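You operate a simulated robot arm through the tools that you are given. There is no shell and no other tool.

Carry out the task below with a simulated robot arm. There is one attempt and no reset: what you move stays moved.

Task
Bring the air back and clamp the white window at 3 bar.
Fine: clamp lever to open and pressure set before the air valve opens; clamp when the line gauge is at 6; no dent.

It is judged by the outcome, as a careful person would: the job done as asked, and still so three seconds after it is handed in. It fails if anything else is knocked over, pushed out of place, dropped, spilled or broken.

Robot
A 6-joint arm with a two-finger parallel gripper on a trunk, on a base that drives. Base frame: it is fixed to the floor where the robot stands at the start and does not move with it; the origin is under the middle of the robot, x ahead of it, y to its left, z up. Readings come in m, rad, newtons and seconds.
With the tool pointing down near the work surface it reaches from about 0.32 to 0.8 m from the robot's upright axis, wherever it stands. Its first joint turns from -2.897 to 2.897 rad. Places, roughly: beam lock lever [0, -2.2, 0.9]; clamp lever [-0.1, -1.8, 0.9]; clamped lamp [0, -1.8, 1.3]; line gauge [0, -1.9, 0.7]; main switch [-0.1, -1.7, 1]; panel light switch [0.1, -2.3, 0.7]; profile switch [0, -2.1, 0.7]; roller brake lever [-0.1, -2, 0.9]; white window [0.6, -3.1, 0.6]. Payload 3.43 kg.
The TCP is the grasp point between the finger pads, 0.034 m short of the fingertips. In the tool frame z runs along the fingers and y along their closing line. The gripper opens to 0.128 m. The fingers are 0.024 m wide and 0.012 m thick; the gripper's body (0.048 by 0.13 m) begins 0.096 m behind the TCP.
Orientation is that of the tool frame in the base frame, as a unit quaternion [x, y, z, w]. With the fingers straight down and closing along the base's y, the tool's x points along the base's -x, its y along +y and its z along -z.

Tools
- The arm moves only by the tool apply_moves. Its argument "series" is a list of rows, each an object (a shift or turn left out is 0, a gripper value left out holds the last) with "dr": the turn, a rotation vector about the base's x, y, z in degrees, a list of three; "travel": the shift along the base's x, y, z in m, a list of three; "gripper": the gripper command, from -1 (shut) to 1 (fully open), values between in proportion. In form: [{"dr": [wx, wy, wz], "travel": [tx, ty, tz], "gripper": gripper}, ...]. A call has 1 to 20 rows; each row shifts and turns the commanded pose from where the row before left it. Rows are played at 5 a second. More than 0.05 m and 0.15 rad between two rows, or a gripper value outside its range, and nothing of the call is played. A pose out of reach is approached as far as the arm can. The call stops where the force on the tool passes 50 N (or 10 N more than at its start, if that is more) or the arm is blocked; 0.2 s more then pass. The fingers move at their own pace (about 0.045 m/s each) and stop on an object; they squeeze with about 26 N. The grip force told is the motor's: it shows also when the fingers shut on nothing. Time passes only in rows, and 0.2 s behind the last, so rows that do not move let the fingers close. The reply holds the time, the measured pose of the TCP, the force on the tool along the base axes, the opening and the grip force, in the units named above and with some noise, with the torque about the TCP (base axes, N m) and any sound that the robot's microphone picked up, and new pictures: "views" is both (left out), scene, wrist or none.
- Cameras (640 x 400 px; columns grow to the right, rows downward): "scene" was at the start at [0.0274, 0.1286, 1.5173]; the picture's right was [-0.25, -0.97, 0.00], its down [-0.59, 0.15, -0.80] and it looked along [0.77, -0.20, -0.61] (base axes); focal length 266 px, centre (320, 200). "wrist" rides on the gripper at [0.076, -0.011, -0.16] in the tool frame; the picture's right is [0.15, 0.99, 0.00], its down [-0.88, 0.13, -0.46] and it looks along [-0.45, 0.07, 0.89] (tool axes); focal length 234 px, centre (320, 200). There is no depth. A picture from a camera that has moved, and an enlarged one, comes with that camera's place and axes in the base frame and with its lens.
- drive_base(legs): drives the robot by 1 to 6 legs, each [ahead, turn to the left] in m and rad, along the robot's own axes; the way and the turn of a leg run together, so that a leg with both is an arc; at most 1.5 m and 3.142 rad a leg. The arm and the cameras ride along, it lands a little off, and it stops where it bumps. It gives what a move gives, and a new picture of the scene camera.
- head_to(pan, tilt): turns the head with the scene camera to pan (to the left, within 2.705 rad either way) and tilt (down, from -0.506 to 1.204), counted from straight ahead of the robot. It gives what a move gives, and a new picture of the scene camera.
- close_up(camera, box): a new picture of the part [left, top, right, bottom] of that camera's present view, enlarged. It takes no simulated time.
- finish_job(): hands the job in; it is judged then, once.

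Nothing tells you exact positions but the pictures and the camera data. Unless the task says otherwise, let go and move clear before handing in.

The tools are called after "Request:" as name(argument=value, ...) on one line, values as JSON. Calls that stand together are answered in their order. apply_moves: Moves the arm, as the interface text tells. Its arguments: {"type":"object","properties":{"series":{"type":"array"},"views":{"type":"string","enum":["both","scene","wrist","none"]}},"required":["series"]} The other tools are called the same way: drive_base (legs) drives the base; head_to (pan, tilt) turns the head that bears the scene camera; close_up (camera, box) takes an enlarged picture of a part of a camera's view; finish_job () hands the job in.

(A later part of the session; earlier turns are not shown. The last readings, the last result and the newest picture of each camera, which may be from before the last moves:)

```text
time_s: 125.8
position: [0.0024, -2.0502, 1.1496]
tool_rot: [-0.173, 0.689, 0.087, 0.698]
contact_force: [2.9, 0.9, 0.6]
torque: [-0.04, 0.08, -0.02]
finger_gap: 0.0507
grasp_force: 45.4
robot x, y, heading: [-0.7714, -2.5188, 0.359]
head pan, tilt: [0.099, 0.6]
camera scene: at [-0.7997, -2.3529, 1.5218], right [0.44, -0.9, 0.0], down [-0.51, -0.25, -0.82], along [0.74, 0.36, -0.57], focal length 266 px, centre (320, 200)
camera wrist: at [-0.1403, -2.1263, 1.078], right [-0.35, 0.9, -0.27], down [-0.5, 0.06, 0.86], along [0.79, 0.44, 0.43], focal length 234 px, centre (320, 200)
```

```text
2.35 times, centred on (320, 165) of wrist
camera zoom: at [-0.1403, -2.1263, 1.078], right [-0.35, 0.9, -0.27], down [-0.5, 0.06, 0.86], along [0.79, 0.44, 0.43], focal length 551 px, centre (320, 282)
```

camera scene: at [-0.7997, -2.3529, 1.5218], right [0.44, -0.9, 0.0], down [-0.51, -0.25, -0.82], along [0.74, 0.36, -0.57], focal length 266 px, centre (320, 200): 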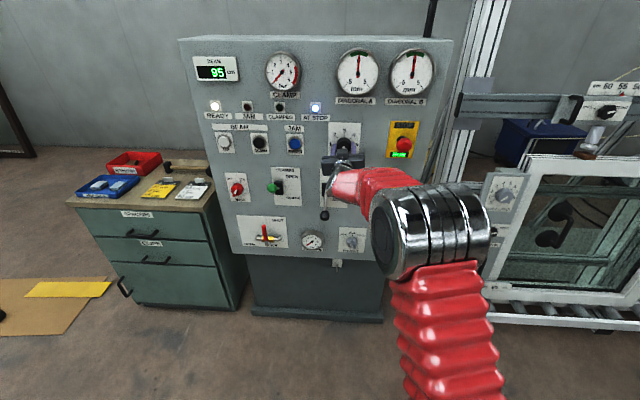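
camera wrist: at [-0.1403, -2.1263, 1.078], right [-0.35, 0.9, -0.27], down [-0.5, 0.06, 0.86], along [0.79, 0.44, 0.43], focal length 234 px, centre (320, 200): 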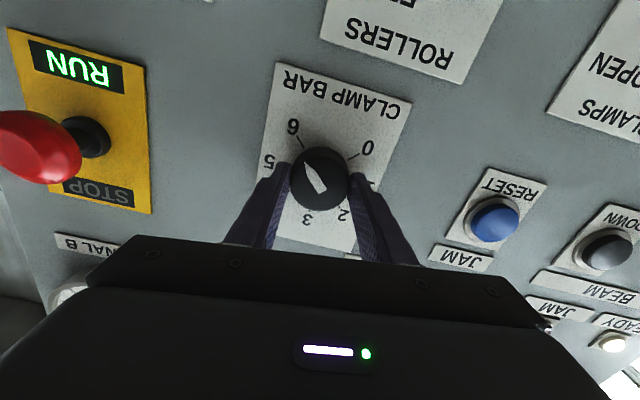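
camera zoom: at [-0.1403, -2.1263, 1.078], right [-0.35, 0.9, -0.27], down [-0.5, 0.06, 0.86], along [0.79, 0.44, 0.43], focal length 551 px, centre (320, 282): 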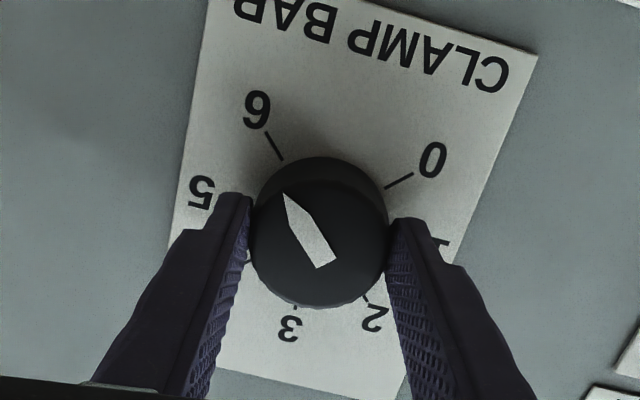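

The knob is held (50.7 mm). I twist 30° counter-clockwise and check that it follows.

Request:
apply_moves(series=[{"dr": [-7.0, -2.7, 0]}, {"dr": [-7.0, -2.7, 0]}, {"dr": [-7.0, -2.7, 0]}, {"dr": [-7.0, -2.7, 0]}, {}])

Request:
close_up(camera="wrist", box=[200, 80, 440, 250])

```text
time_s: 127.0
position: [0.003, -2.0485, 1.15]
tool_rot: [-0.344, 0.621, -0.1, 0.697]
contact_force: [-0.8, -2.7, -0.5]
torque: [0.04, -0.09, -0.06]
finger_gap: 0.0506
grasp_force: 44.8
robot x, y, heading: [-0.7688, -2.5153, 0.356]
head pan, tilt: [0.099, 0.6]
camera scene: at [-0.7999, -2.353, 1.5218], right [0.44, -0.9, 0.0], down [-0.51, -0.25, -0.82], along [0.74, 0.36, -0.57], focal length 266 px, centre (320, 200)
camera wrist: at [-0.1282, -2.1577, 1.0983], right [-0.26, 0.65, -0.71], down [-0.65, 0.43, 0.63], along [0.72, 0.62, 0.31], focal length 234 px, centre (320, 200)
```

scene: 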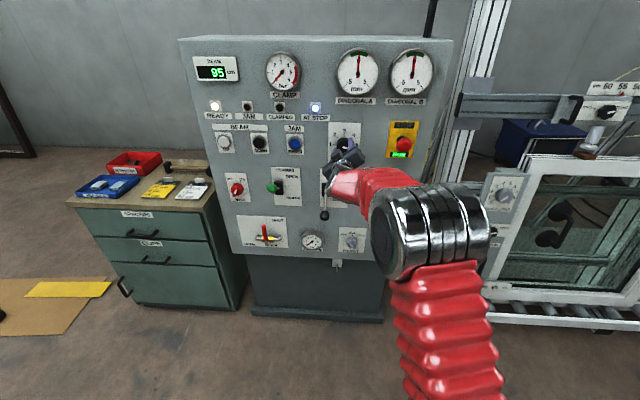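
wrist: 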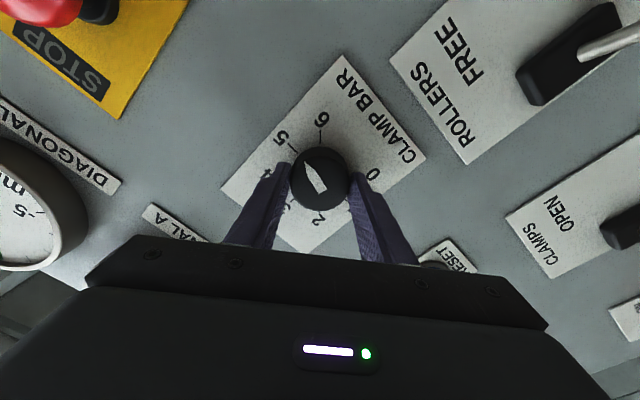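

```text
2.35 times, centred on (320, 165) of wrist
camera zoom: at [-0.1282, -2.1577, 1.0983], right [-0.26, 0.65, -0.71], down [-0.65, 0.43, 0.63], along [0.72, 0.62, 0.31], focal length 551 px, centre (320, 282)
```

zoom: 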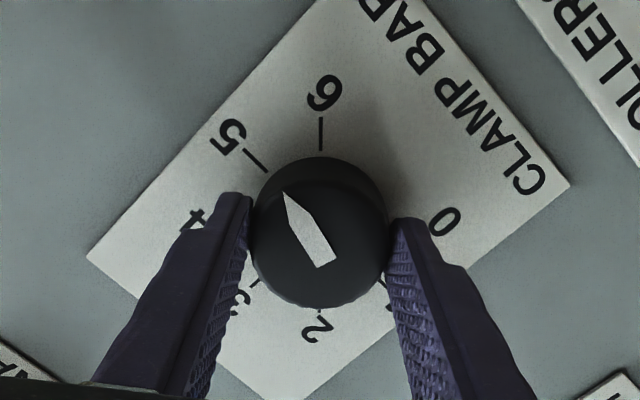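

The knob turns with the fingers. I carry on with the remaining 105°.

Request:
apply_moves(series=[{"dr": [-7.0, -2.7, 0]}, {"dr": [-7.0, -2.7, 0]}, {"dr": [-7.0, -2.7, 0]}, {"dr": [-7.0, -2.7, 0]}, {"dr": [-7.0, -2.7, 0]}, {"dr": [-7.0, -2.7, 0]}, {"dr": [-7.0, -2.7, 0]}, {"dr": [-7.0, -2.7, 0]}, {"dr": [-7.0, -2.7, 0]}, {"dr": [-7.0, -2.7, 0]}, {"dr": [-7.0, -2.7, 0]}, {"dr": [-7.0, -2.7, 0]}, {"dr": [-7.0, -2.7, 0]}, {"dr": [-7.0, -2.7, 0]}, {}])

Request:
close_up(camera="wrist", box=[200, 80, 440, 250])

Request:
close_up(camera="scene", box=[310, 110, 380, 170])

```text
time_s: 130.2
position: [0.0029, -2.0496, 1.1505]
tool_rot: [0.697, -0.106, 0.618, -0.347]
contact_force: [-4.3, 1.1, -3.0]
torque: [0.05, -0.05, -0.03]
finger_gap: 0.0507
grasp_force: 45.4
robot x, y, heading: [-0.7682, -2.5168, 0.352]
head pan, tilt: [0.099, 0.6]
camera scene: at [-0.8, -2.3529, 1.5218], right [0.44, -0.9, 0.0], down [-0.51, -0.25, -0.82], along [0.74, 0.36, -0.57], focal length 266 px, centre (320, 200)
camera wrist: at [-0.1344, -2.1412, 1.2168], right [0.31, -0.81, -0.49], down [-0.58, 0.25, -0.78], along [0.75, 0.53, -0.39], focal length 234 px, centre (320, 200)
```

scene: 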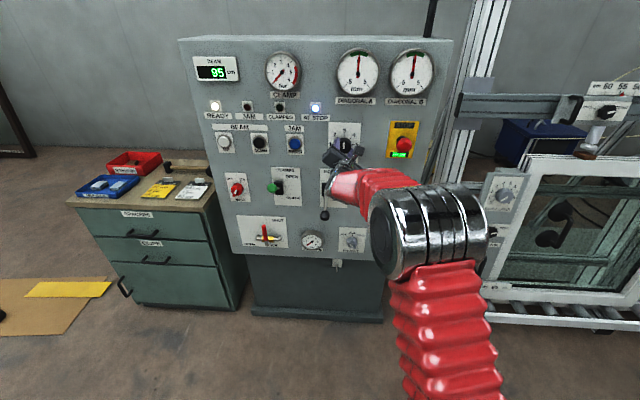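
wrist: 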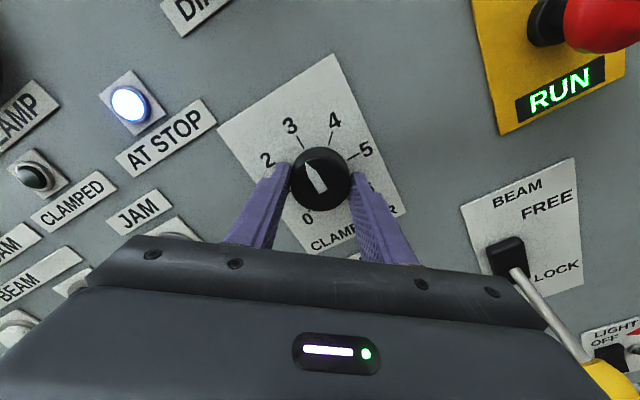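

```text
2.35 times, centred on (320, 165) of wrist
camera zoom: at [-0.1344, -2.1412, 1.2168], right [0.31, -0.81, -0.49], down [-0.58, 0.25, -0.78], along [0.75, 0.53, -0.39], focal length 551 px, centre (320, 282)
```

zoom: 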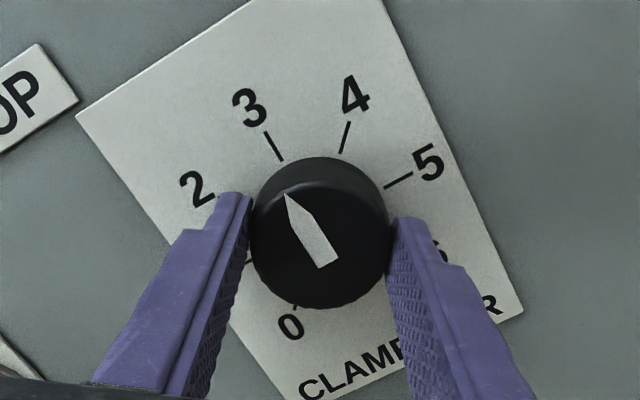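

```text
6.67 times, centred on (345, 140) of scene
camera zoom: at [-0.8, -2.3529, 1.5218], right [0.44, -0.9, 0.0], down [-0.51, -0.25, -0.82], along [0.74, 0.36, -0.57], focal length 1776 px, centre (153, 600)
```

zoom: 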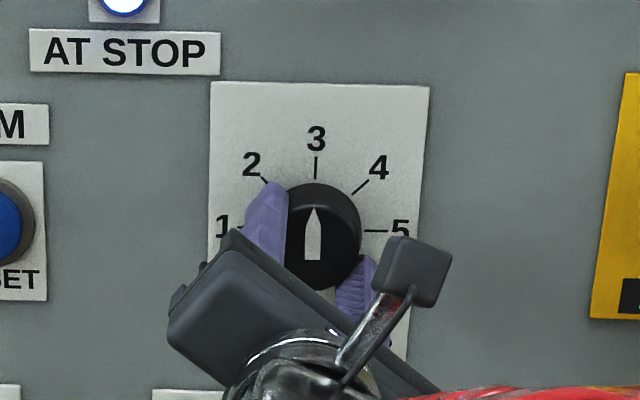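

The pointer stands on 3, at the same spot relative to the fingers where 6 was before. I let go and back away, then check.

Request:
apply_moves(series=[{"gripper": 0.33}, {}, {}, {"travel": [-0.0373, -0.0144, 0]}, {"travel": [-0.0373, -0.0144, 0]}, {"travel": [-0.0373, -0.0144, 0]}, {}])

Request:
close_up(camera="wrist", box=[200, 80, 440, 250])

Request:
close_up(camera="scene", box=[310, 110, 380, 170])

```text
time_s: 131.8
position: [-0.1074, -2.0934, 1.15]
tool_rot: [0.698, -0.106, 0.618, -0.347]
contact_force: [-0.2, 0.2, 0.6]
torque: [-0.02, 0.02, 0.01]
finger_gap: 0.085
grasp_force: 0.1
robot x, y, heading: [-0.7677, -2.5198, 0.356]
head pan, tilt: [0.099, 0.6]
camera scene: at [-0.8, -2.353, 1.5218], right [0.44, -0.9, 0.0], down [-0.51, -0.25, -0.82], along [0.74, 0.36, -0.57], focal length 266 px, centre (320, 200)
camera wrist: at [-0.2453, -2.185, 1.2169], right [0.31, -0.81, -0.49], down [-0.58, 0.25, -0.78], along [0.75, 0.53, -0.39], focal length 234 px, centre (320, 200)
```

scene: 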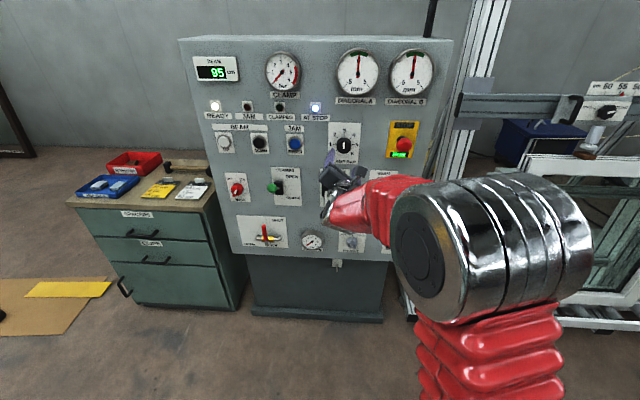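
wrist: 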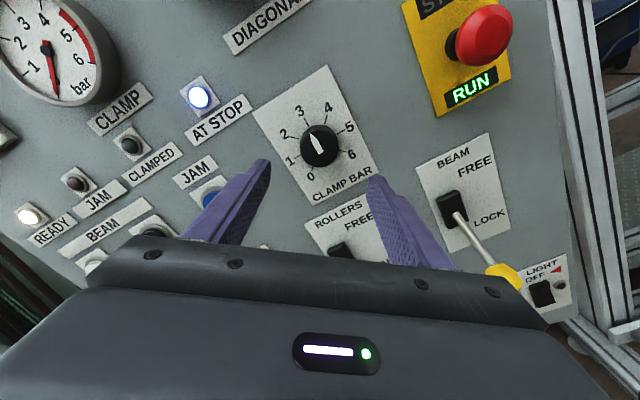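

```text
2.35 times, centred on (320, 165) of wrist
camera zoom: at [-0.2453, -2.185, 1.2169], right [0.31, -0.81, -0.49], down [-0.58, 0.25, -0.78], along [0.75, 0.53, -0.39], focal length 551 px, centre (320, 282)
```

zoom: 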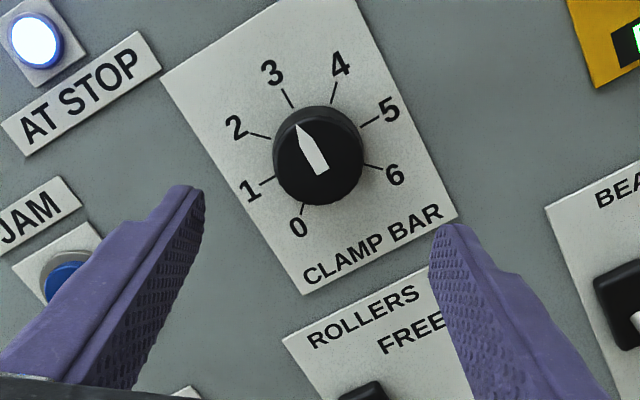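

```text
6.67 times, centred on (345, 140) of scene
camera zoom: at [-0.8, -2.353, 1.5218], right [0.44, -0.9, 0.0], down [-0.51, -0.25, -0.82], along [0.74, 0.36, -0.57], focal length 1776 px, centre (153, 600)
```

zoom: 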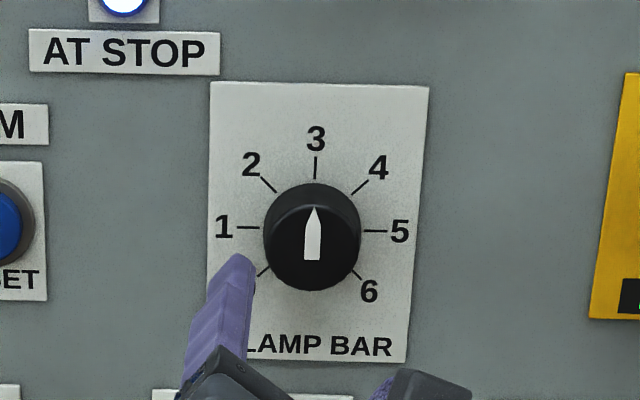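

The pressure is set: the knob rests exactly on 3. The air valve is far to my left, so I close the fingers, raise the tool a bit and shift the base back left by about 0.2 m.

Request:
apply_moves(series=[{"travel": [-0.02, -0.0077, 0.03], "gripper": -1}, {"travel": [-0.02, -0.0077, 0.02]}, {}, {}], views="none")

Request:
drive_base(legs=[[-0.29, 0], [0, 0.6], [0.38, 0], [0, -0.6]])

```text
time_s: 132.8
position: [-0.1491, -2.1096, 1.2011]
tool_rot: [0.698, -0.107, 0.618, -0.347]
contact_force: [-0.4, -0.8, 0.3]
torque: [0.01, 0.01, 0.0]
finger_gap: 0.0
grasp_force: 2.5
robot x, y, heading: [-0.7684, -2.5165, 0.356]
head pan, tilt: [0.099, 0.6]
```

```text
time_s: 142.5
position: [-0.2059, -1.897, 1.1998]
tool_rot: [0.698, -0.104, 0.617, -0.349]
contact_force: [0.1, 0.2, 0.0]
torque: [0.03, 0.01, 0.0]
finger_gap: 0.0001
grasp_force: 26.1
robot x, y, heading: [-0.8333, -2.2924, 0.362]
head pan, tilt: [0.099, 0.6]
camera scene: at [-0.863, -2.1297, 1.5218], right [0.45, -0.9, 0.0], down [-0.51, -0.25, -0.82], along [0.74, 0.37, -0.57], focal length 266 px, centre (320, 200)
```

scene: 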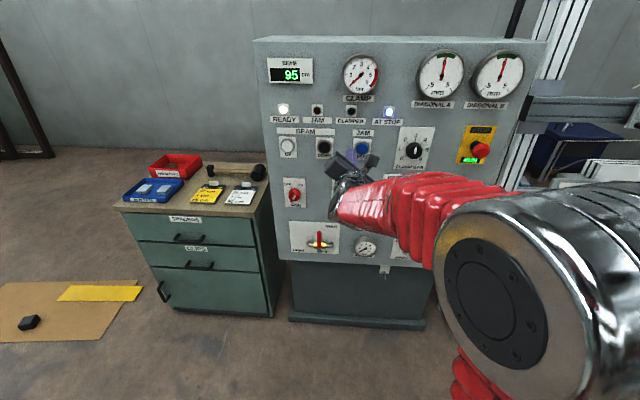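

I'm back on the left with the valve ahead to the left. I roll the tool on to camera-on-top and pull back a little for a look.

Request:
apply_moves(series=[{"dr": [-7.0, -2.7, 0], "travel": [-0.0128, -0.005, -0.02]}, {"dr": [-7.0, -2.7, 0], "travel": [-0.0128, -0.005, -0.02]}, {"dr": [-7.0, -2.7, 0], "travel": [-0.0128, -0.005, -0.02]}, {"dr": [-7.0, -2.7, 0], "travel": [-0.0128, -0.005, -0.02]}, {"dr": [-7.0, -2.7, 0], "travel": [0, 0, -0.02]}, {}])

```text
time_s: 143.9
position: [-0.2569, -1.9173, 1.1]
tool_rot: [0.694, 0.127, 0.697, -0.132]
contact_force: [-0.3, 0.2, 0.8]
torque: [-0.03, 0.01, 0.0]
finger_gap: 0.0
grasp_force: 25.9
robot x, y, heading: [-0.8336, -2.2912, 0.363]
head pan, tilt: [0.099, 0.6]
camera scene: at [-0.8631, -2.1297, 1.5218], right [0.45, -0.9, 0.0], down [-0.51, -0.25, -0.82], along [0.74, 0.37, -0.57], focal length 266 px, centre (320, 200)
camera wrist: at [-0.4108, -1.9648, 1.1759], right [0.36, -0.92, 0.14], down [-0.38, -0.28, -0.88], along [0.86, 0.26, -0.45], focal length 234 px, centre (320, 200)
```

scene: 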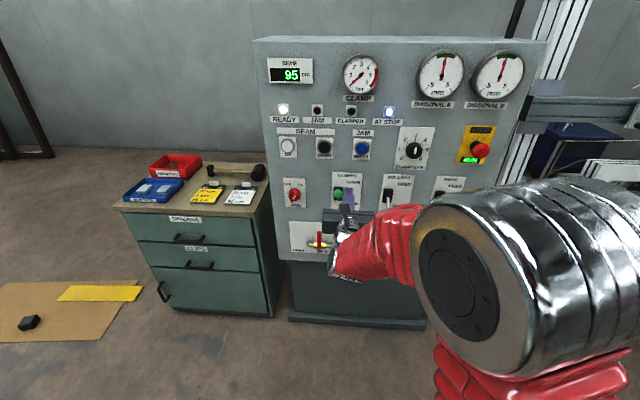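
wrist: 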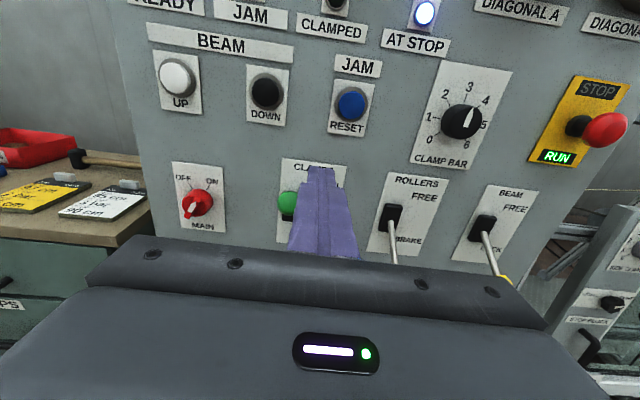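

The view is now upright, with the camera on top. I descend in free space to the height of the valve handle.

Request:
apply_moves(series=[{"travel": [-0.0016, 0.0042, -0.0375]}, {"travel": [-0.0016, 0.0042, -0.0375]}, {"travel": [-0.0016, 0.0042, -0.0375]}, {"travel": [-0.0016, 0.0042, -0.0375]}, {"travel": [-0.0016, 0.0042, -0.0375]}, {"travel": [-0.0016, 0.0042, -0.0375]}, {"travel": [-0.0016, 0.0042, -0.0375]}, {"travel": [-0.0016, 0.0042, -0.0375]}, {}])

Request:
close_up(camera="scene", box=[270, 180, 420, 280])

Request:
close_up(camera="wrist", box=[180, 60, 440, 250])

```text
time_s: 145.9
position: [-0.2709, -1.8826, 0.8008]
tool_rot: [0.694, 0.126, 0.696, -0.133]
contact_force: [0.0, 0.1, 0.9]
torque: [0.03, -0.01, 0.02]
finger_gap: 0.0
grasp_force: 26.7
robot x, y, heading: [-0.8328, -2.2932, 0.362]
head pan, tilt: [0.099, 0.6]
camera scene: at [-0.8629, -2.1296, 1.5218], right [0.45, -0.9, 0.0], down [-0.51, -0.25, -0.82], along [0.74, 0.37, -0.57], focal length 266 px, centre (320, 200)
camera wrist: at [-0.4237, -1.9309, 0.8755], right [0.36, -0.92, 0.14], down [-0.38, -0.28, -0.88], along [0.86, 0.26, -0.45], focal length 234 px, centre (320, 200)
```

scene: 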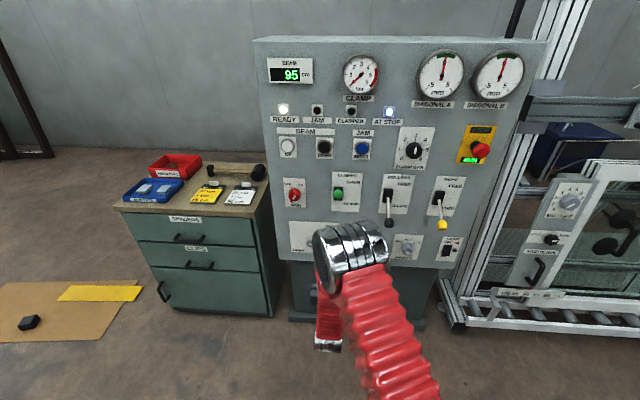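
wrist: 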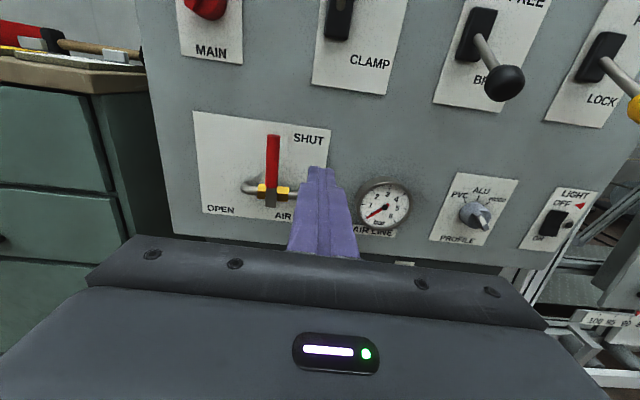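

```text
4.00 times, centred on (345, 230) of scene
camera zoom: at [-0.8629, -2.1296, 1.5218], right [0.45, -0.9, 0.0], down [-0.51, -0.25, -0.82], along [0.74, 0.37, -0.57], focal length 1065 px, centre (220, 80)
```

zoom: 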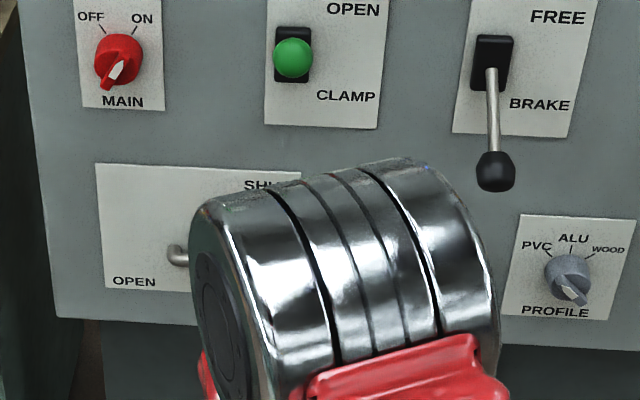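

```text
2.11 times, centred on (310, 155) of wrist
camera zoom: at [-0.4237, -1.9309, 0.8755], right [0.36, -0.92, 0.14], down [-0.38, -0.28, -0.88], along [0.86, 0.26, -0.45], focal length 493 px, centre (341, 295)
```

zoom: 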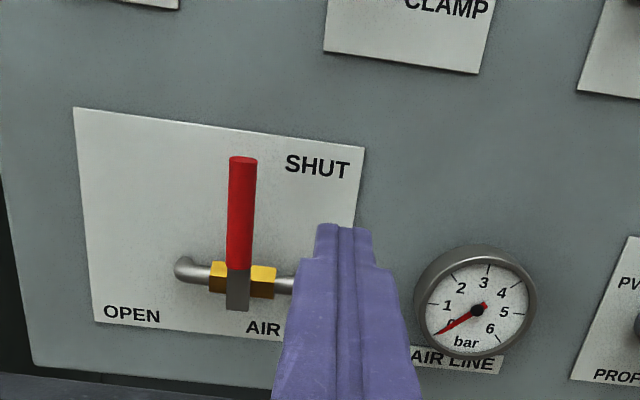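

The valve handle stands up at SHUT: pivot at about z 0.695, tip at z 0.80, about 6 cm off the panel. The line gauge reads 0. I bring the closed fingertips to its right side, then forward beside it.

Request:
apply_moves(series=[{"travel": [-0.0086, 0.0224, -0.03]}, {"travel": [0.0399, 0.0154, 0]}, {"travel": [0.0399, 0.0154, 0]}, {"travel": [0.0399, 0.0154, 0]}, {"travel": [0.0399, 0.0154, 0]}, {}])

Request:
close_up(camera="wrist", box=[180, 60, 440, 250])

```text
time_s: 147.3
position: [-0.1197, -1.7997, 0.7688]
tool_rot: [0.694, 0.127, 0.696, -0.133]
contact_force: [-0.2, -0.2, 1.0]
torque: [0.01, 0.0, -0.04]
finger_gap: 0.0
grasp_force: 26.2
robot x, y, heading: [-0.8339, -2.2912, 0.368]
head pan, tilt: [0.099, 0.6]
camera scene: at [-0.8628, -2.1296, 1.5218], right [0.45, -0.9, 0.0], down [-0.51, -0.25, -0.82], along [0.74, 0.37, -0.57], focal length 266 px, centre (320, 200)
camera wrist: at [-0.273, -1.8472, 0.8453], right [0.36, -0.92, 0.14], down [-0.38, -0.28, -0.88], along [0.85, 0.26, -0.45], focal length 234 px, centre (320, 200)
```

scene: 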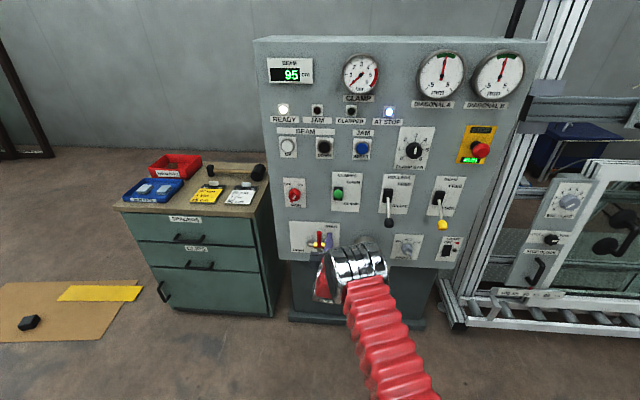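
wrist: 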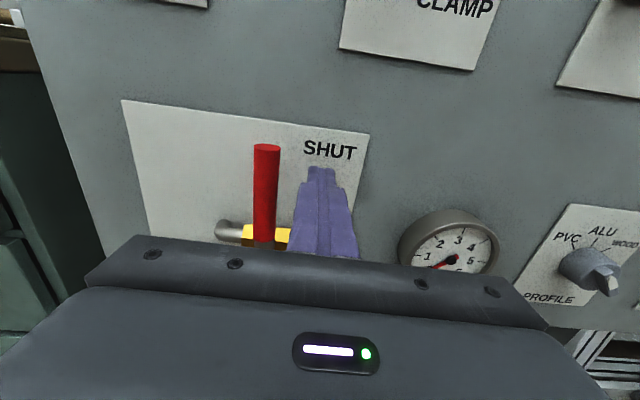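

```text
2.11 times, centred on (310, 155) of wrist
camera zoom: at [-0.273, -1.8472, 0.8453], right [0.36, -0.92, 0.14], down [-0.38, -0.28, -0.88], along [0.85, 0.26, -0.45], focal length 493 px, centre (341, 295)
```

zoom: 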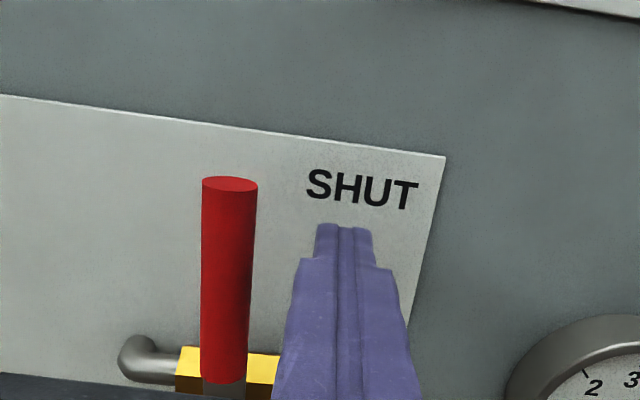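

The fingertip is beside the handle at the right depth. With the clamp lever at OPEN and the pressure at 3, I start to swing the handle left along its arc.

Request:
apply_moves(series=[{"travel": [-0.0068, 0.0177, 0]}, {"travel": [-0.0072, 0.0186, 0.0032]}, {"travel": [-0.0072, 0.0187, -0.0021]}])

Request:
close_up(camera="wrist", box=[180, 60, 440, 250])

```text
time_s: 148.1
position: [-0.1404, -1.7446, 0.7715]
tool_rot: [0.694, 0.126, 0.697, -0.133]
contact_force: [0.0, 0.5, -0.4]
torque: [-0.03, -0.07, -0.01]
finger_gap: 0.0001
grasp_force: 25.7
robot x, y, heading: [-0.8342, -2.2936, 0.361]
head pan, tilt: [0.099, 0.6]
camera scene: at [-0.8628, -2.1295, 1.5218], right [0.45, -0.9, 0.0], down [-0.51, -0.25, -0.82], along [0.74, 0.37, -0.57], focal length 266 px, centre (320, 200)
camera wrist: at [-0.2948, -1.7918, 0.8471], right [0.36, -0.92, 0.14], down [-0.38, -0.28, -0.88], along [0.86, 0.26, -0.45], focal length 234 px, centre (320, 200)
```

scene: 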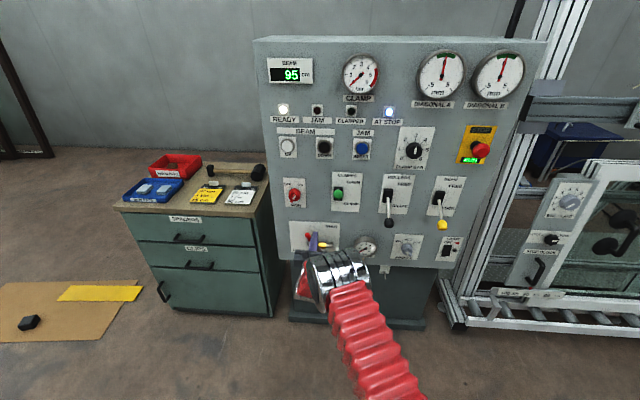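
wrist: 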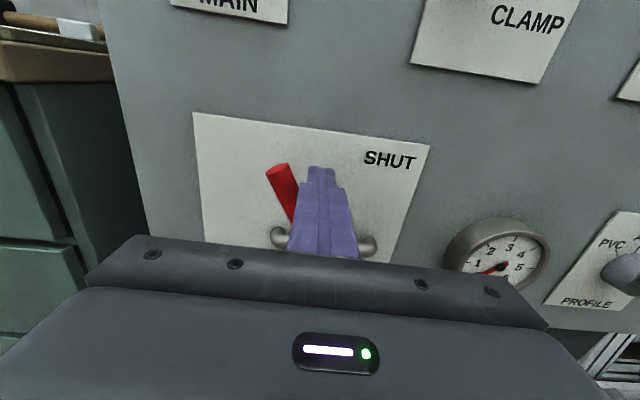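

```text
2.11 times, centred on (310, 155) of wrist
camera zoom: at [-0.2948, -1.7918, 0.8471], right [0.36, -0.92, 0.14], down [-0.38, -0.28, -0.88], along [0.86, 0.26, -0.45], focal length 493 px, centre (341, 295)
```

zoom: 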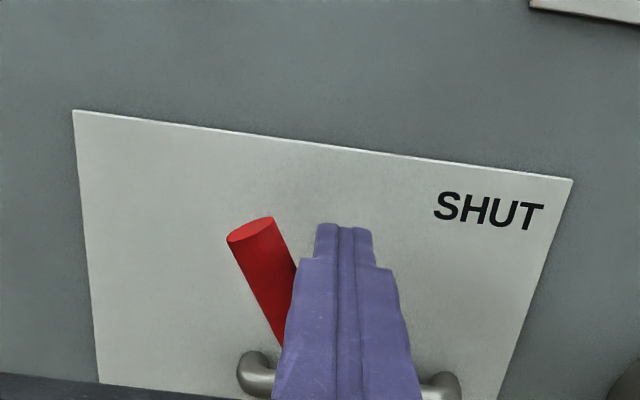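

The handle is swinging left smoothly, about 30° so far. I carry on along the arc to horizontal.

Request:
apply_moves(series=[{"travel": [-0.0068, 0.0175, -0.0072]}, {"travel": [-0.0059, 0.0153, -0.0118]}, {"travel": [-0.0046, 0.0118, -0.0156]}, {"travel": [-0.003, 0.0077, -0.0185]}])

Request:
close_up(camera="wrist", box=[180, 60, 440, 250])

Request:
close_up(camera="scene", box=[270, 180, 420, 280])

```text
time_s: 149.1
position: [-0.1615, -1.6919, 0.719]
tool_rot: [0.694, 0.127, 0.696, -0.132]
contact_force: [0.6, -0.1, -0.2]
torque: [0.0, -0.03, 0.01]
finger_gap: 0.0002
grasp_force: 26.3
robot x, y, heading: [-0.8307, -2.2932, 0.361]
head pan, tilt: [0.099, 0.6]
camera scene: at [-0.8628, -2.1295, 1.5218], right [0.45, -0.9, 0.0], down [-0.51, -0.25, -0.82], along [0.74, 0.37, -0.57], focal length 266 px, centre (320, 200)
camera wrist: at [-0.3149, -1.7391, 0.7938], right [0.36, -0.92, 0.14], down [-0.38, -0.28, -0.88], along [0.85, 0.26, -0.45], focal length 234 px, centre (320, 200)
```

scene: 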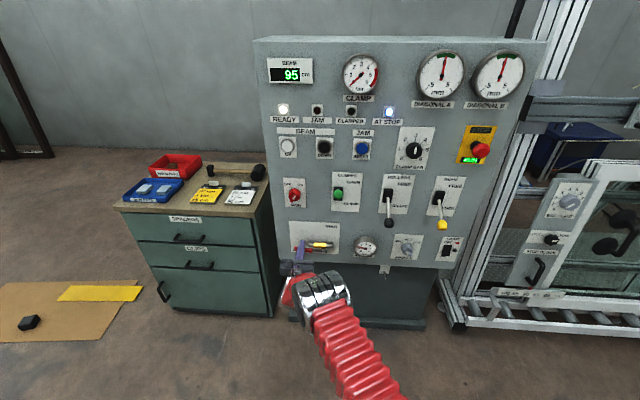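
wrist: 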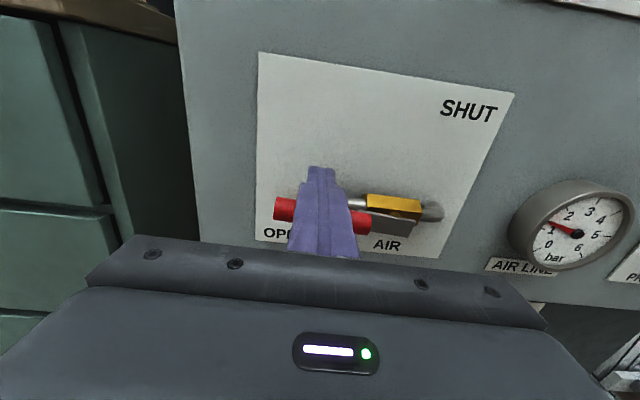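

```text
2.11 times, centred on (310, 155) of wrist
camera zoom: at [-0.3149, -1.7391, 0.7938], right [0.36, -0.92, 0.14], down [-0.38, -0.28, -0.88], along [0.85, 0.26, -0.45], focal length 493 px, centre (341, 295)
```

zoom: 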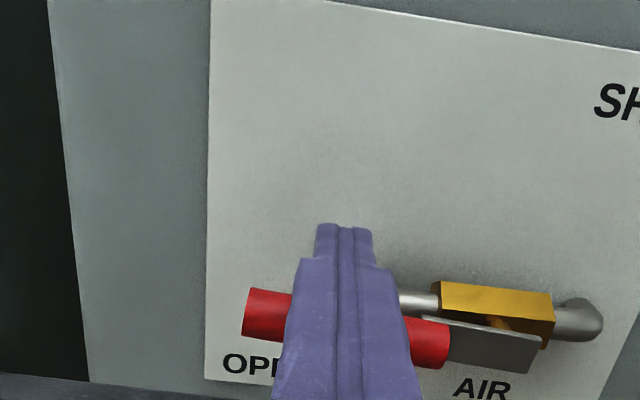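

```text
4.00 times, centred on (345, 230) of scene
camera zoom: at [-0.8628, -2.1295, 1.5218], right [0.45, -0.9, 0.0], down [-0.51, -0.25, -0.82], along [0.74, 0.37, -0.57], focal length 1065 px, centre (220, 80)
```

zoom: 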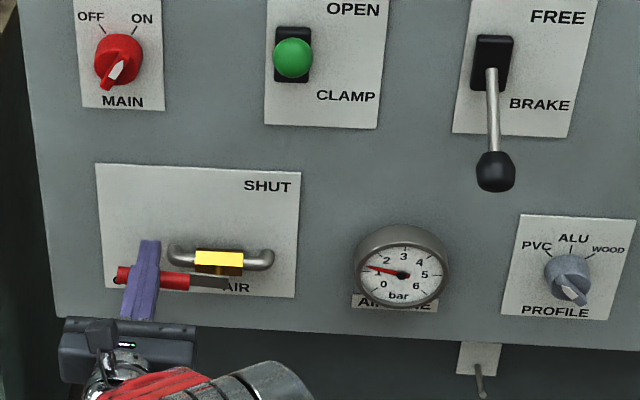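

The handle lies horizontal at OPEN and the line gauge is climbing (about 1 bar). I press it a touch more onto its stop, then lift off and retreat while the air fills.

Request:
apply_moves(series=[{"travel": [0, 0, -0.004]}, {"travel": [0, 0, -0.003]}, {"travel": [0, 0, 0.02]}, {"travel": [0, 0, 0.02]}, {"travel": [-0.0373, -0.0144, 0]}, {"travel": [-0.0373, -0.0144, 0]}, {"travel": [-0.0373, -0.0144, 0]}, {"travel": [-0.0373, -0.0144, 0]}])

Request:
close_up(camera="scene", box=[270, 180, 420, 280])

Request:
close_up(camera="scene", box=[260, 50, 430, 170])

```text
time_s: 150.9
position: [-0.3096, -1.7522, 0.7516]
tool_rot: [0.694, 0.126, 0.696, -0.133]
contact_force: [-0.2, 0.2, 0.5]
torque: [0.01, -0.02, -0.01]
finger_gap: 0.0001
grasp_force: 26.4
robot x, y, heading: [-0.8322, -2.2933, 0.365]
head pan, tilt: [0.099, 0.6]
camera scene: at [-0.8628, -2.1295, 1.5218], right [0.45, -0.9, 0.0], down [-0.51, -0.25, -0.82], along [0.74, 0.37, -0.57], focal length 266 px, centre (320, 200)
camera wrist: at [-0.4639, -1.799, 0.8267], right [0.36, -0.92, 0.14], down [-0.38, -0.28, -0.88], along [0.86, 0.26, -0.45], focal length 234 px, centre (320, 200)
```

scene: 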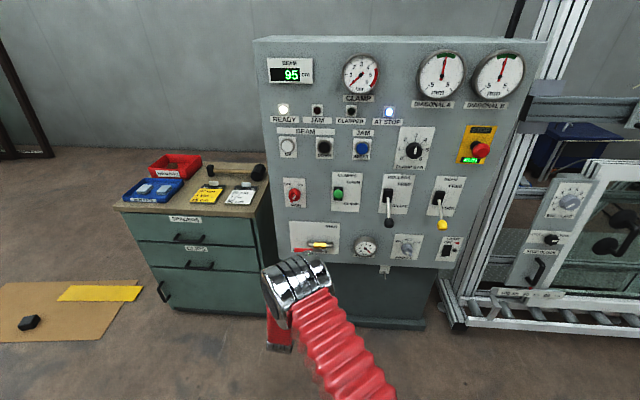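
wrist: 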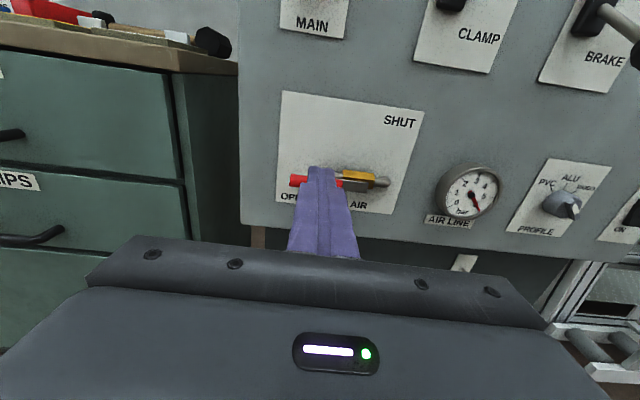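

```text
4.00 times, centred on (345, 230) of scene
camera zoom: at [-0.8628, -2.1295, 1.5218], right [0.45, -0.9, 0.0], down [-0.51, -0.25, -0.82], along [0.74, 0.37, -0.57], focal length 1065 px, centre (220, 80)
```

zoom: 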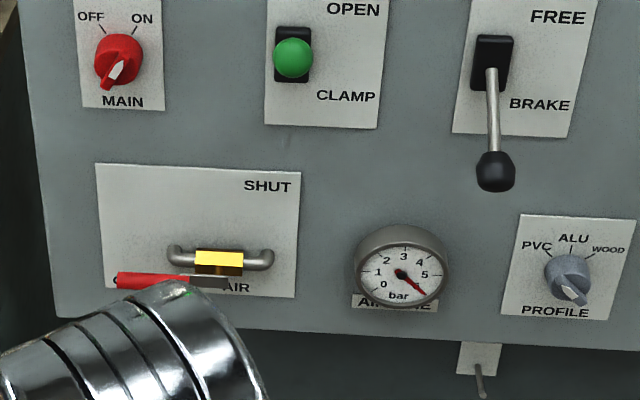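

```text
3.33 times, centred on (345, 110) of scene
camera zoom: at [-0.8628, -2.1295, 1.5218], right [0.45, -0.9, 0.0], down [-0.51, -0.25, -0.82], along [0.74, 0.37, -0.57], focal length 888 px, centre (237, 500)
```

zoom: 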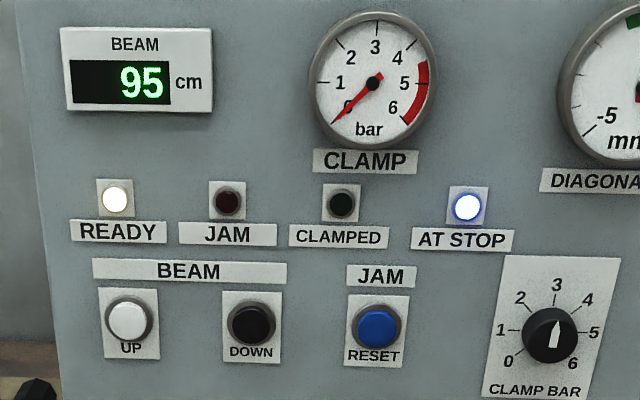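

The line gauge is at about 6, the clamp gauge still at 0, READY lit. Next I go up to a standoff above and in front of the green clamp lever.

Request:
apply_moves(series=[{"travel": [0.0057, -0.0147, 0.0387]}, {"travel": [0.0057, -0.0147, 0.0387]}, {"travel": [0.0057, -0.0147, 0.0387]}, {"travel": [0.0057, -0.0147, 0.0387]}, {"travel": [0.0057, -0.0147, 0.0387]}, {"travel": [0.0057, -0.0147, 0.0387]}, {"travel": [0.0057, -0.0147, 0.0387]}, {"travel": [0.0057, -0.0147, 0.0387]}, {"travel": [0.0057, -0.0147, 0.0387]}, {}])

Request:
close_up(camera="scene", box=[270, 160, 420, 280])

Request:
close_up(camera="wrist", box=[180, 60, 440, 250])

```text
time_s: 153.1
position: [-0.258, -1.8832, 1.0994]
tool_rot: [0.694, 0.127, 0.696, -0.132]
contact_force: [0.4, -0.4, 0.7]
torque: [-0.01, -0.01, 0.0]
finger_gap: 0.0001
grasp_force: 26.7
robot x, y, heading: [-0.8322, -2.296, 0.365]
head pan, tilt: [0.099, 0.6]
camera scene: at [-0.863, -2.1297, 1.5218], right [0.45, -0.9, 0.0], down [-0.51, -0.25, -0.82], along [0.74, 0.37, -0.57], focal length 266 px, centre (320, 200)
camera wrist: at [-0.4116, -1.9309, 1.1755], right [0.36, -0.92, 0.14], down [-0.38, -0.28, -0.88], along [0.85, 0.26, -0.45], focal length 234 px, centre (320, 200)
```

scene: 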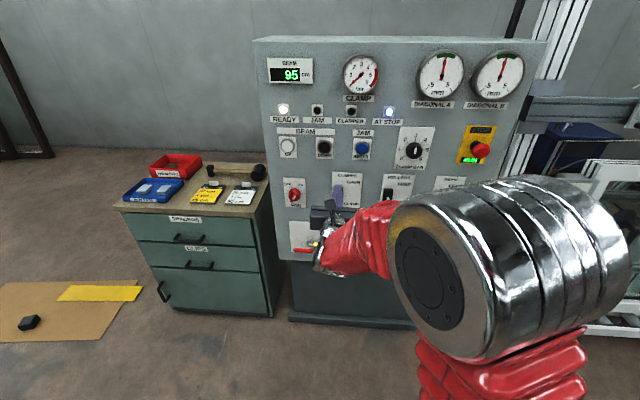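
wrist: 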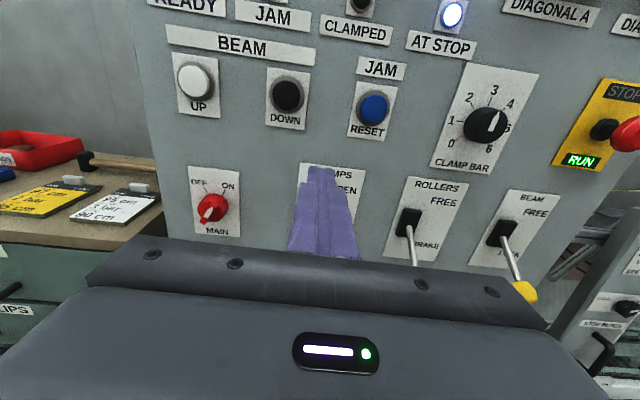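

```text
3.33 times, centred on (345, 220) of scene
camera zoom: at [-0.863, -2.1297, 1.5218], right [0.45, -0.9, 0.0], down [-0.51, -0.25, -0.82], along [0.74, 0.37, -0.57], focal length 888 px, centre (237, 133)
```

zoom: 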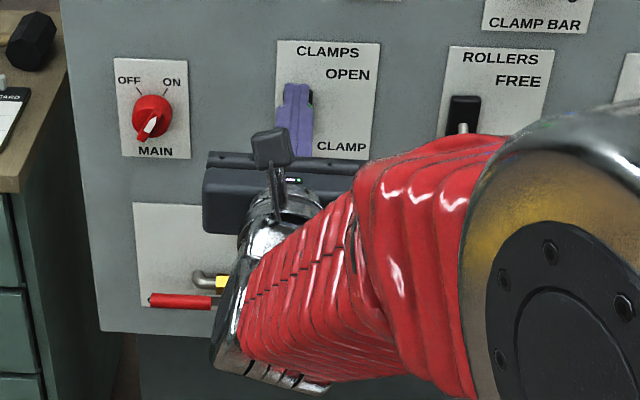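

```text
2.11 times, centred on (310, 155) of wrist
camera zoom: at [-0.4116, -1.9309, 1.1755], right [0.36, -0.92, 0.14], down [-0.38, -0.28, -0.88], along [0.85, 0.26, -0.45], focal length 493 px, centre (341, 295)
```

zoom: 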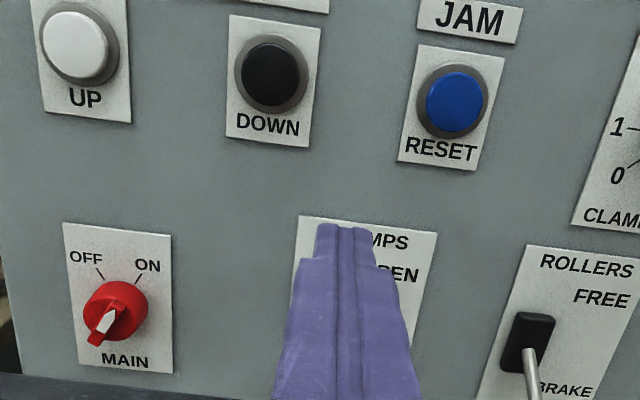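

I'm lined up laterally with the lever and above it. I move forward over the knob and confirm the line gauge before pushing down.

Request:
apply_moves(series=[{"travel": [0.0378, 0.0146, 0]}, {"travel": [0.0378, 0.0146, 0]}, {"travel": [0.0378, 0.0146, 0]}, {}])

Request:
close_up(camera="scene", box=[270, 160, 420, 280])

Request:
head_to(pan=-0.1, tilt=0.6)

```text
time_s: 154.1
position: [-0.1436, -1.8381, 1.0989]
tool_rot: [0.694, 0.126, 0.696, -0.132]
contact_force: [0.3, 0.3, 0.3]
torque: [-0.01, -0.03, -0.01]
finger_gap: 0.0
grasp_force: 25.8
robot x, y, heading: [-0.8333, -2.293, 0.358]
head pan, tilt: [0.099, 0.6]
camera scene: at [-0.8629, -2.1296, 1.5218], right [0.45, -0.9, 0.0], down [-0.51, -0.25, -0.82], along [0.74, 0.37, -0.57], focal length 266 px, centre (320, 200)
camera wrist: at [-0.2971, -1.886, 1.1754], right [0.36, -0.92, 0.14], down [-0.38, -0.28, -0.88], along [0.85, 0.26, -0.45], focal length 234 px, centre (320, 200)
```

scene: 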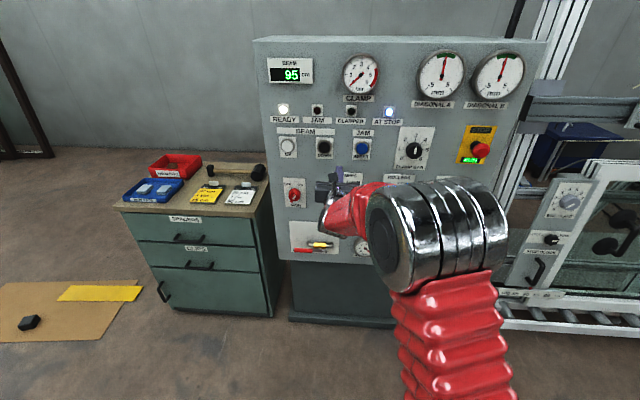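
wrist: 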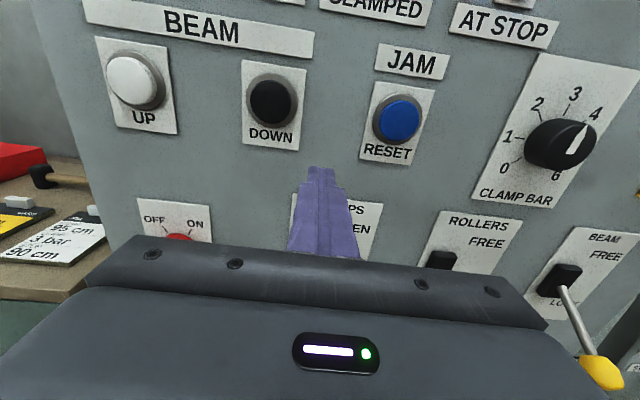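

```text
3.33 times, centred on (345, 220) of scene
camera zoom: at [-0.8629, -2.1296, 1.5218], right [0.45, -0.9, 0.0], down [-0.51, -0.25, -0.82], along [0.74, 0.37, -0.57], focal length 888 px, centre (237, 133)
```

zoom: 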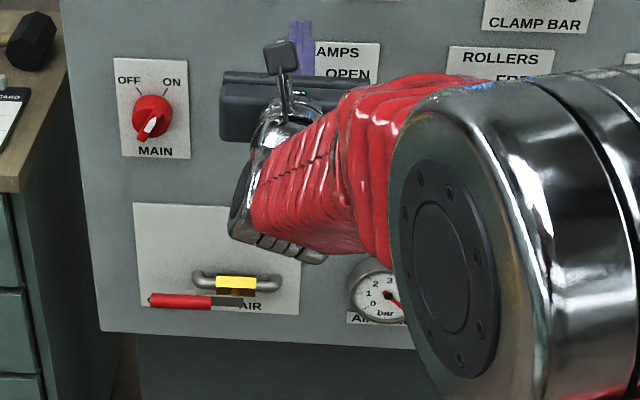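

```text
time_s: 154.8
position: [-0.1439, -1.8381, 1.0987]
tool_rot: [0.694, 0.126, 0.696, -0.133]
contact_force: [0.1, -0.1, 1.3]
torque: [-0.02, 0.04, 0.01]
finger_gap: 0.0
grasp_force: 25.6
robot x, y, heading: [-0.8323, -2.2916, 0.362]
head pan, tilt: [-0.099, 0.6]
camera scene: at [-0.8567, -2.146, 1.5218], right [0.26, -0.97, 0.0], down [-0.55, -0.15, -0.82], along [0.8, 0.21, -0.57], focal length 266 px, centre (320, 200)
```

scene: 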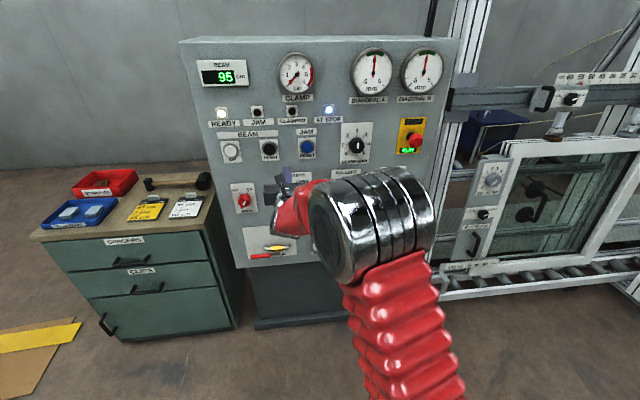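

The line-gauge needle seemed to be at 6, but the arm now hides it. I turn the head a little to confirm it before clamping.

Request:
head_to(pan=0.6, tilt=0.6)

Request:
close_up(camera="scene", box=[430, 170, 590, 330])

```text
time_s: 155.9
position: [-0.1442, -1.8391, 1.1001]
tool_rot: [0.694, 0.126, 0.696, -0.133]
contact_force: [-0.1, -0.2, 0.5]
torque: [0.0, 0.01, 0.01]
finger_gap: 0.0
grasp_force: 26.1
robot x, y, heading: [-0.8336, -2.2911, 0.368]
head pan, tilt: [0.6, 0.6]
camera scene: at [-0.8915, -2.0965, 1.5218], right [0.82, -0.57, 0.0], down [-0.32, -0.46, -0.82], along [0.47, 0.68, -0.57], focal length 266 px, centre (320, 200)
```

scene: 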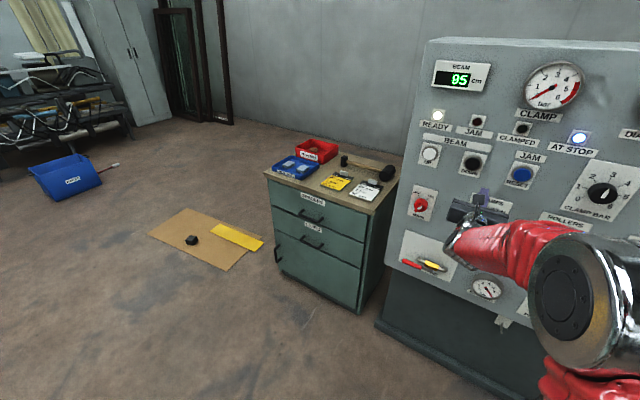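

```text
2.50 times, centred on (510, 250) of scene
camera zoom: at [-0.8915, -2.0965, 1.5218], right [0.82, -0.57, 0.0], down [-0.32, -0.46, -0.82], along [0.47, 0.68, -0.57], focal length 666 px, centre (-155, 75)
```

zoom: 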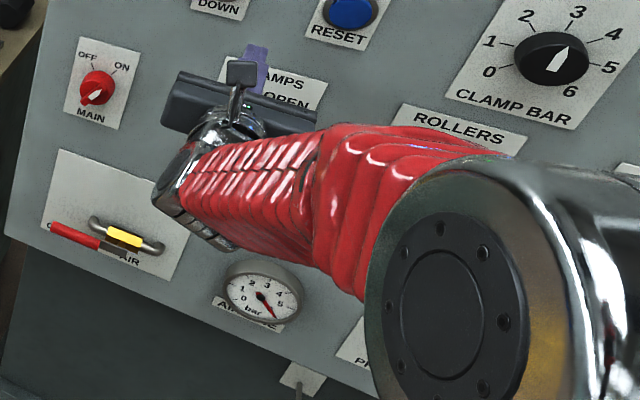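

The line gauge is at 6 and the knob at 3. I push the clamp lever down to CLAMP.

Request:
apply_moves(series=[{"travel": [0, 0, -0.025]}, {"travel": [0, 0, -0.02]}, {"travel": [0, 0, -0.02]}, {"travel": [0, 0, -0.02]}, {"travel": [0, 0, -0.02]}, {"travel": [0, 0, -0.02]}, {"travel": [0, 0, -0.015]}, {"travel": [0, 0, -0.015]}])

Request:
close_up(camera="scene", box=[400, 50, 600, 250])

```text
time_s: 156.7
position: [-0.1455, -1.8381, 1.05]
tool_rot: [0.686, 0.124, 0.705, -0.135]
contact_force: [-15.0, -10.8, 14.6]
torque: [-0.14, 0.31, 0.08]
finger_gap: 0.0
grasp_force: 25.8
robot x, y, heading: [-0.8343, -2.2927, 0.36]
head pan, tilt: [0.6, 0.6]
stopped in row 4: the force on the tool passed its limit at 66 N (the readings are from after the stop); the commanded pose is now the measured one
camera scene: at [-0.893, -2.0972, 1.5218], right [0.82, -0.57, 0.0], down [-0.32, -0.46, -0.83], along [0.47, 0.68, -0.56], focal length 266 px, centre (320, 200)
camera wrist: at [-0.3006, -1.8863, 1.1223], right [0.35, -0.93, 0.14], down [-0.36, -0.27, -0.89], along [0.86, 0.27, -0.43], focal length 234 px, centre (320, 200)
```

scene: 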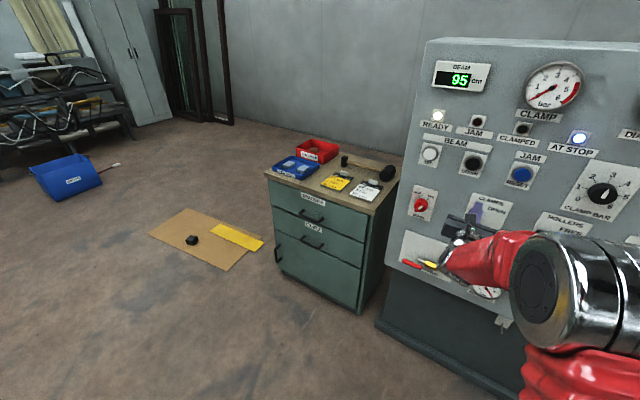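
wrist: 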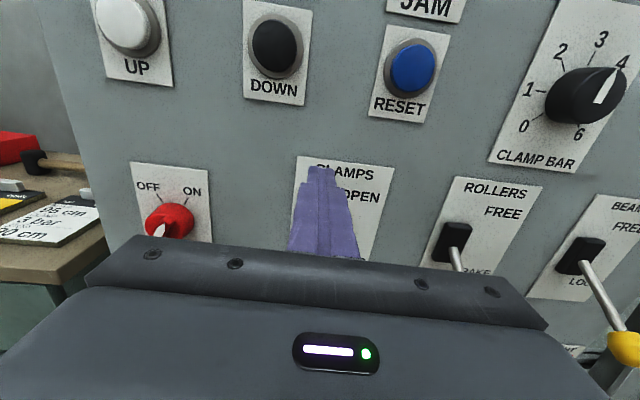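

```text
2.00 times, centred on (500, 150) of scene
camera zoom: at [-0.893, -2.0972, 1.5218], right [0.82, -0.57, 0.0], down [-0.32, -0.46, -0.83], along [0.47, 0.68, -0.56], focal length 533 px, centre (-40, 300)
```

zoom: 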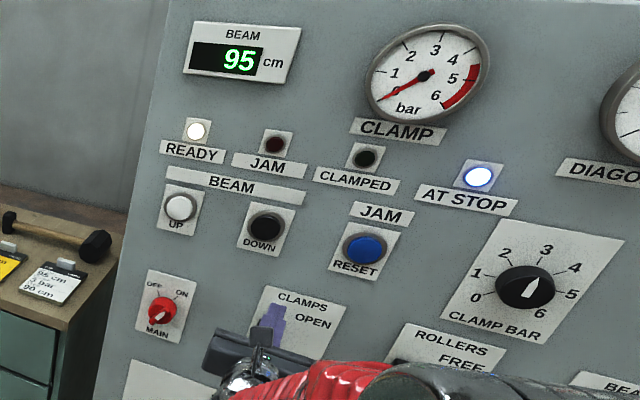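

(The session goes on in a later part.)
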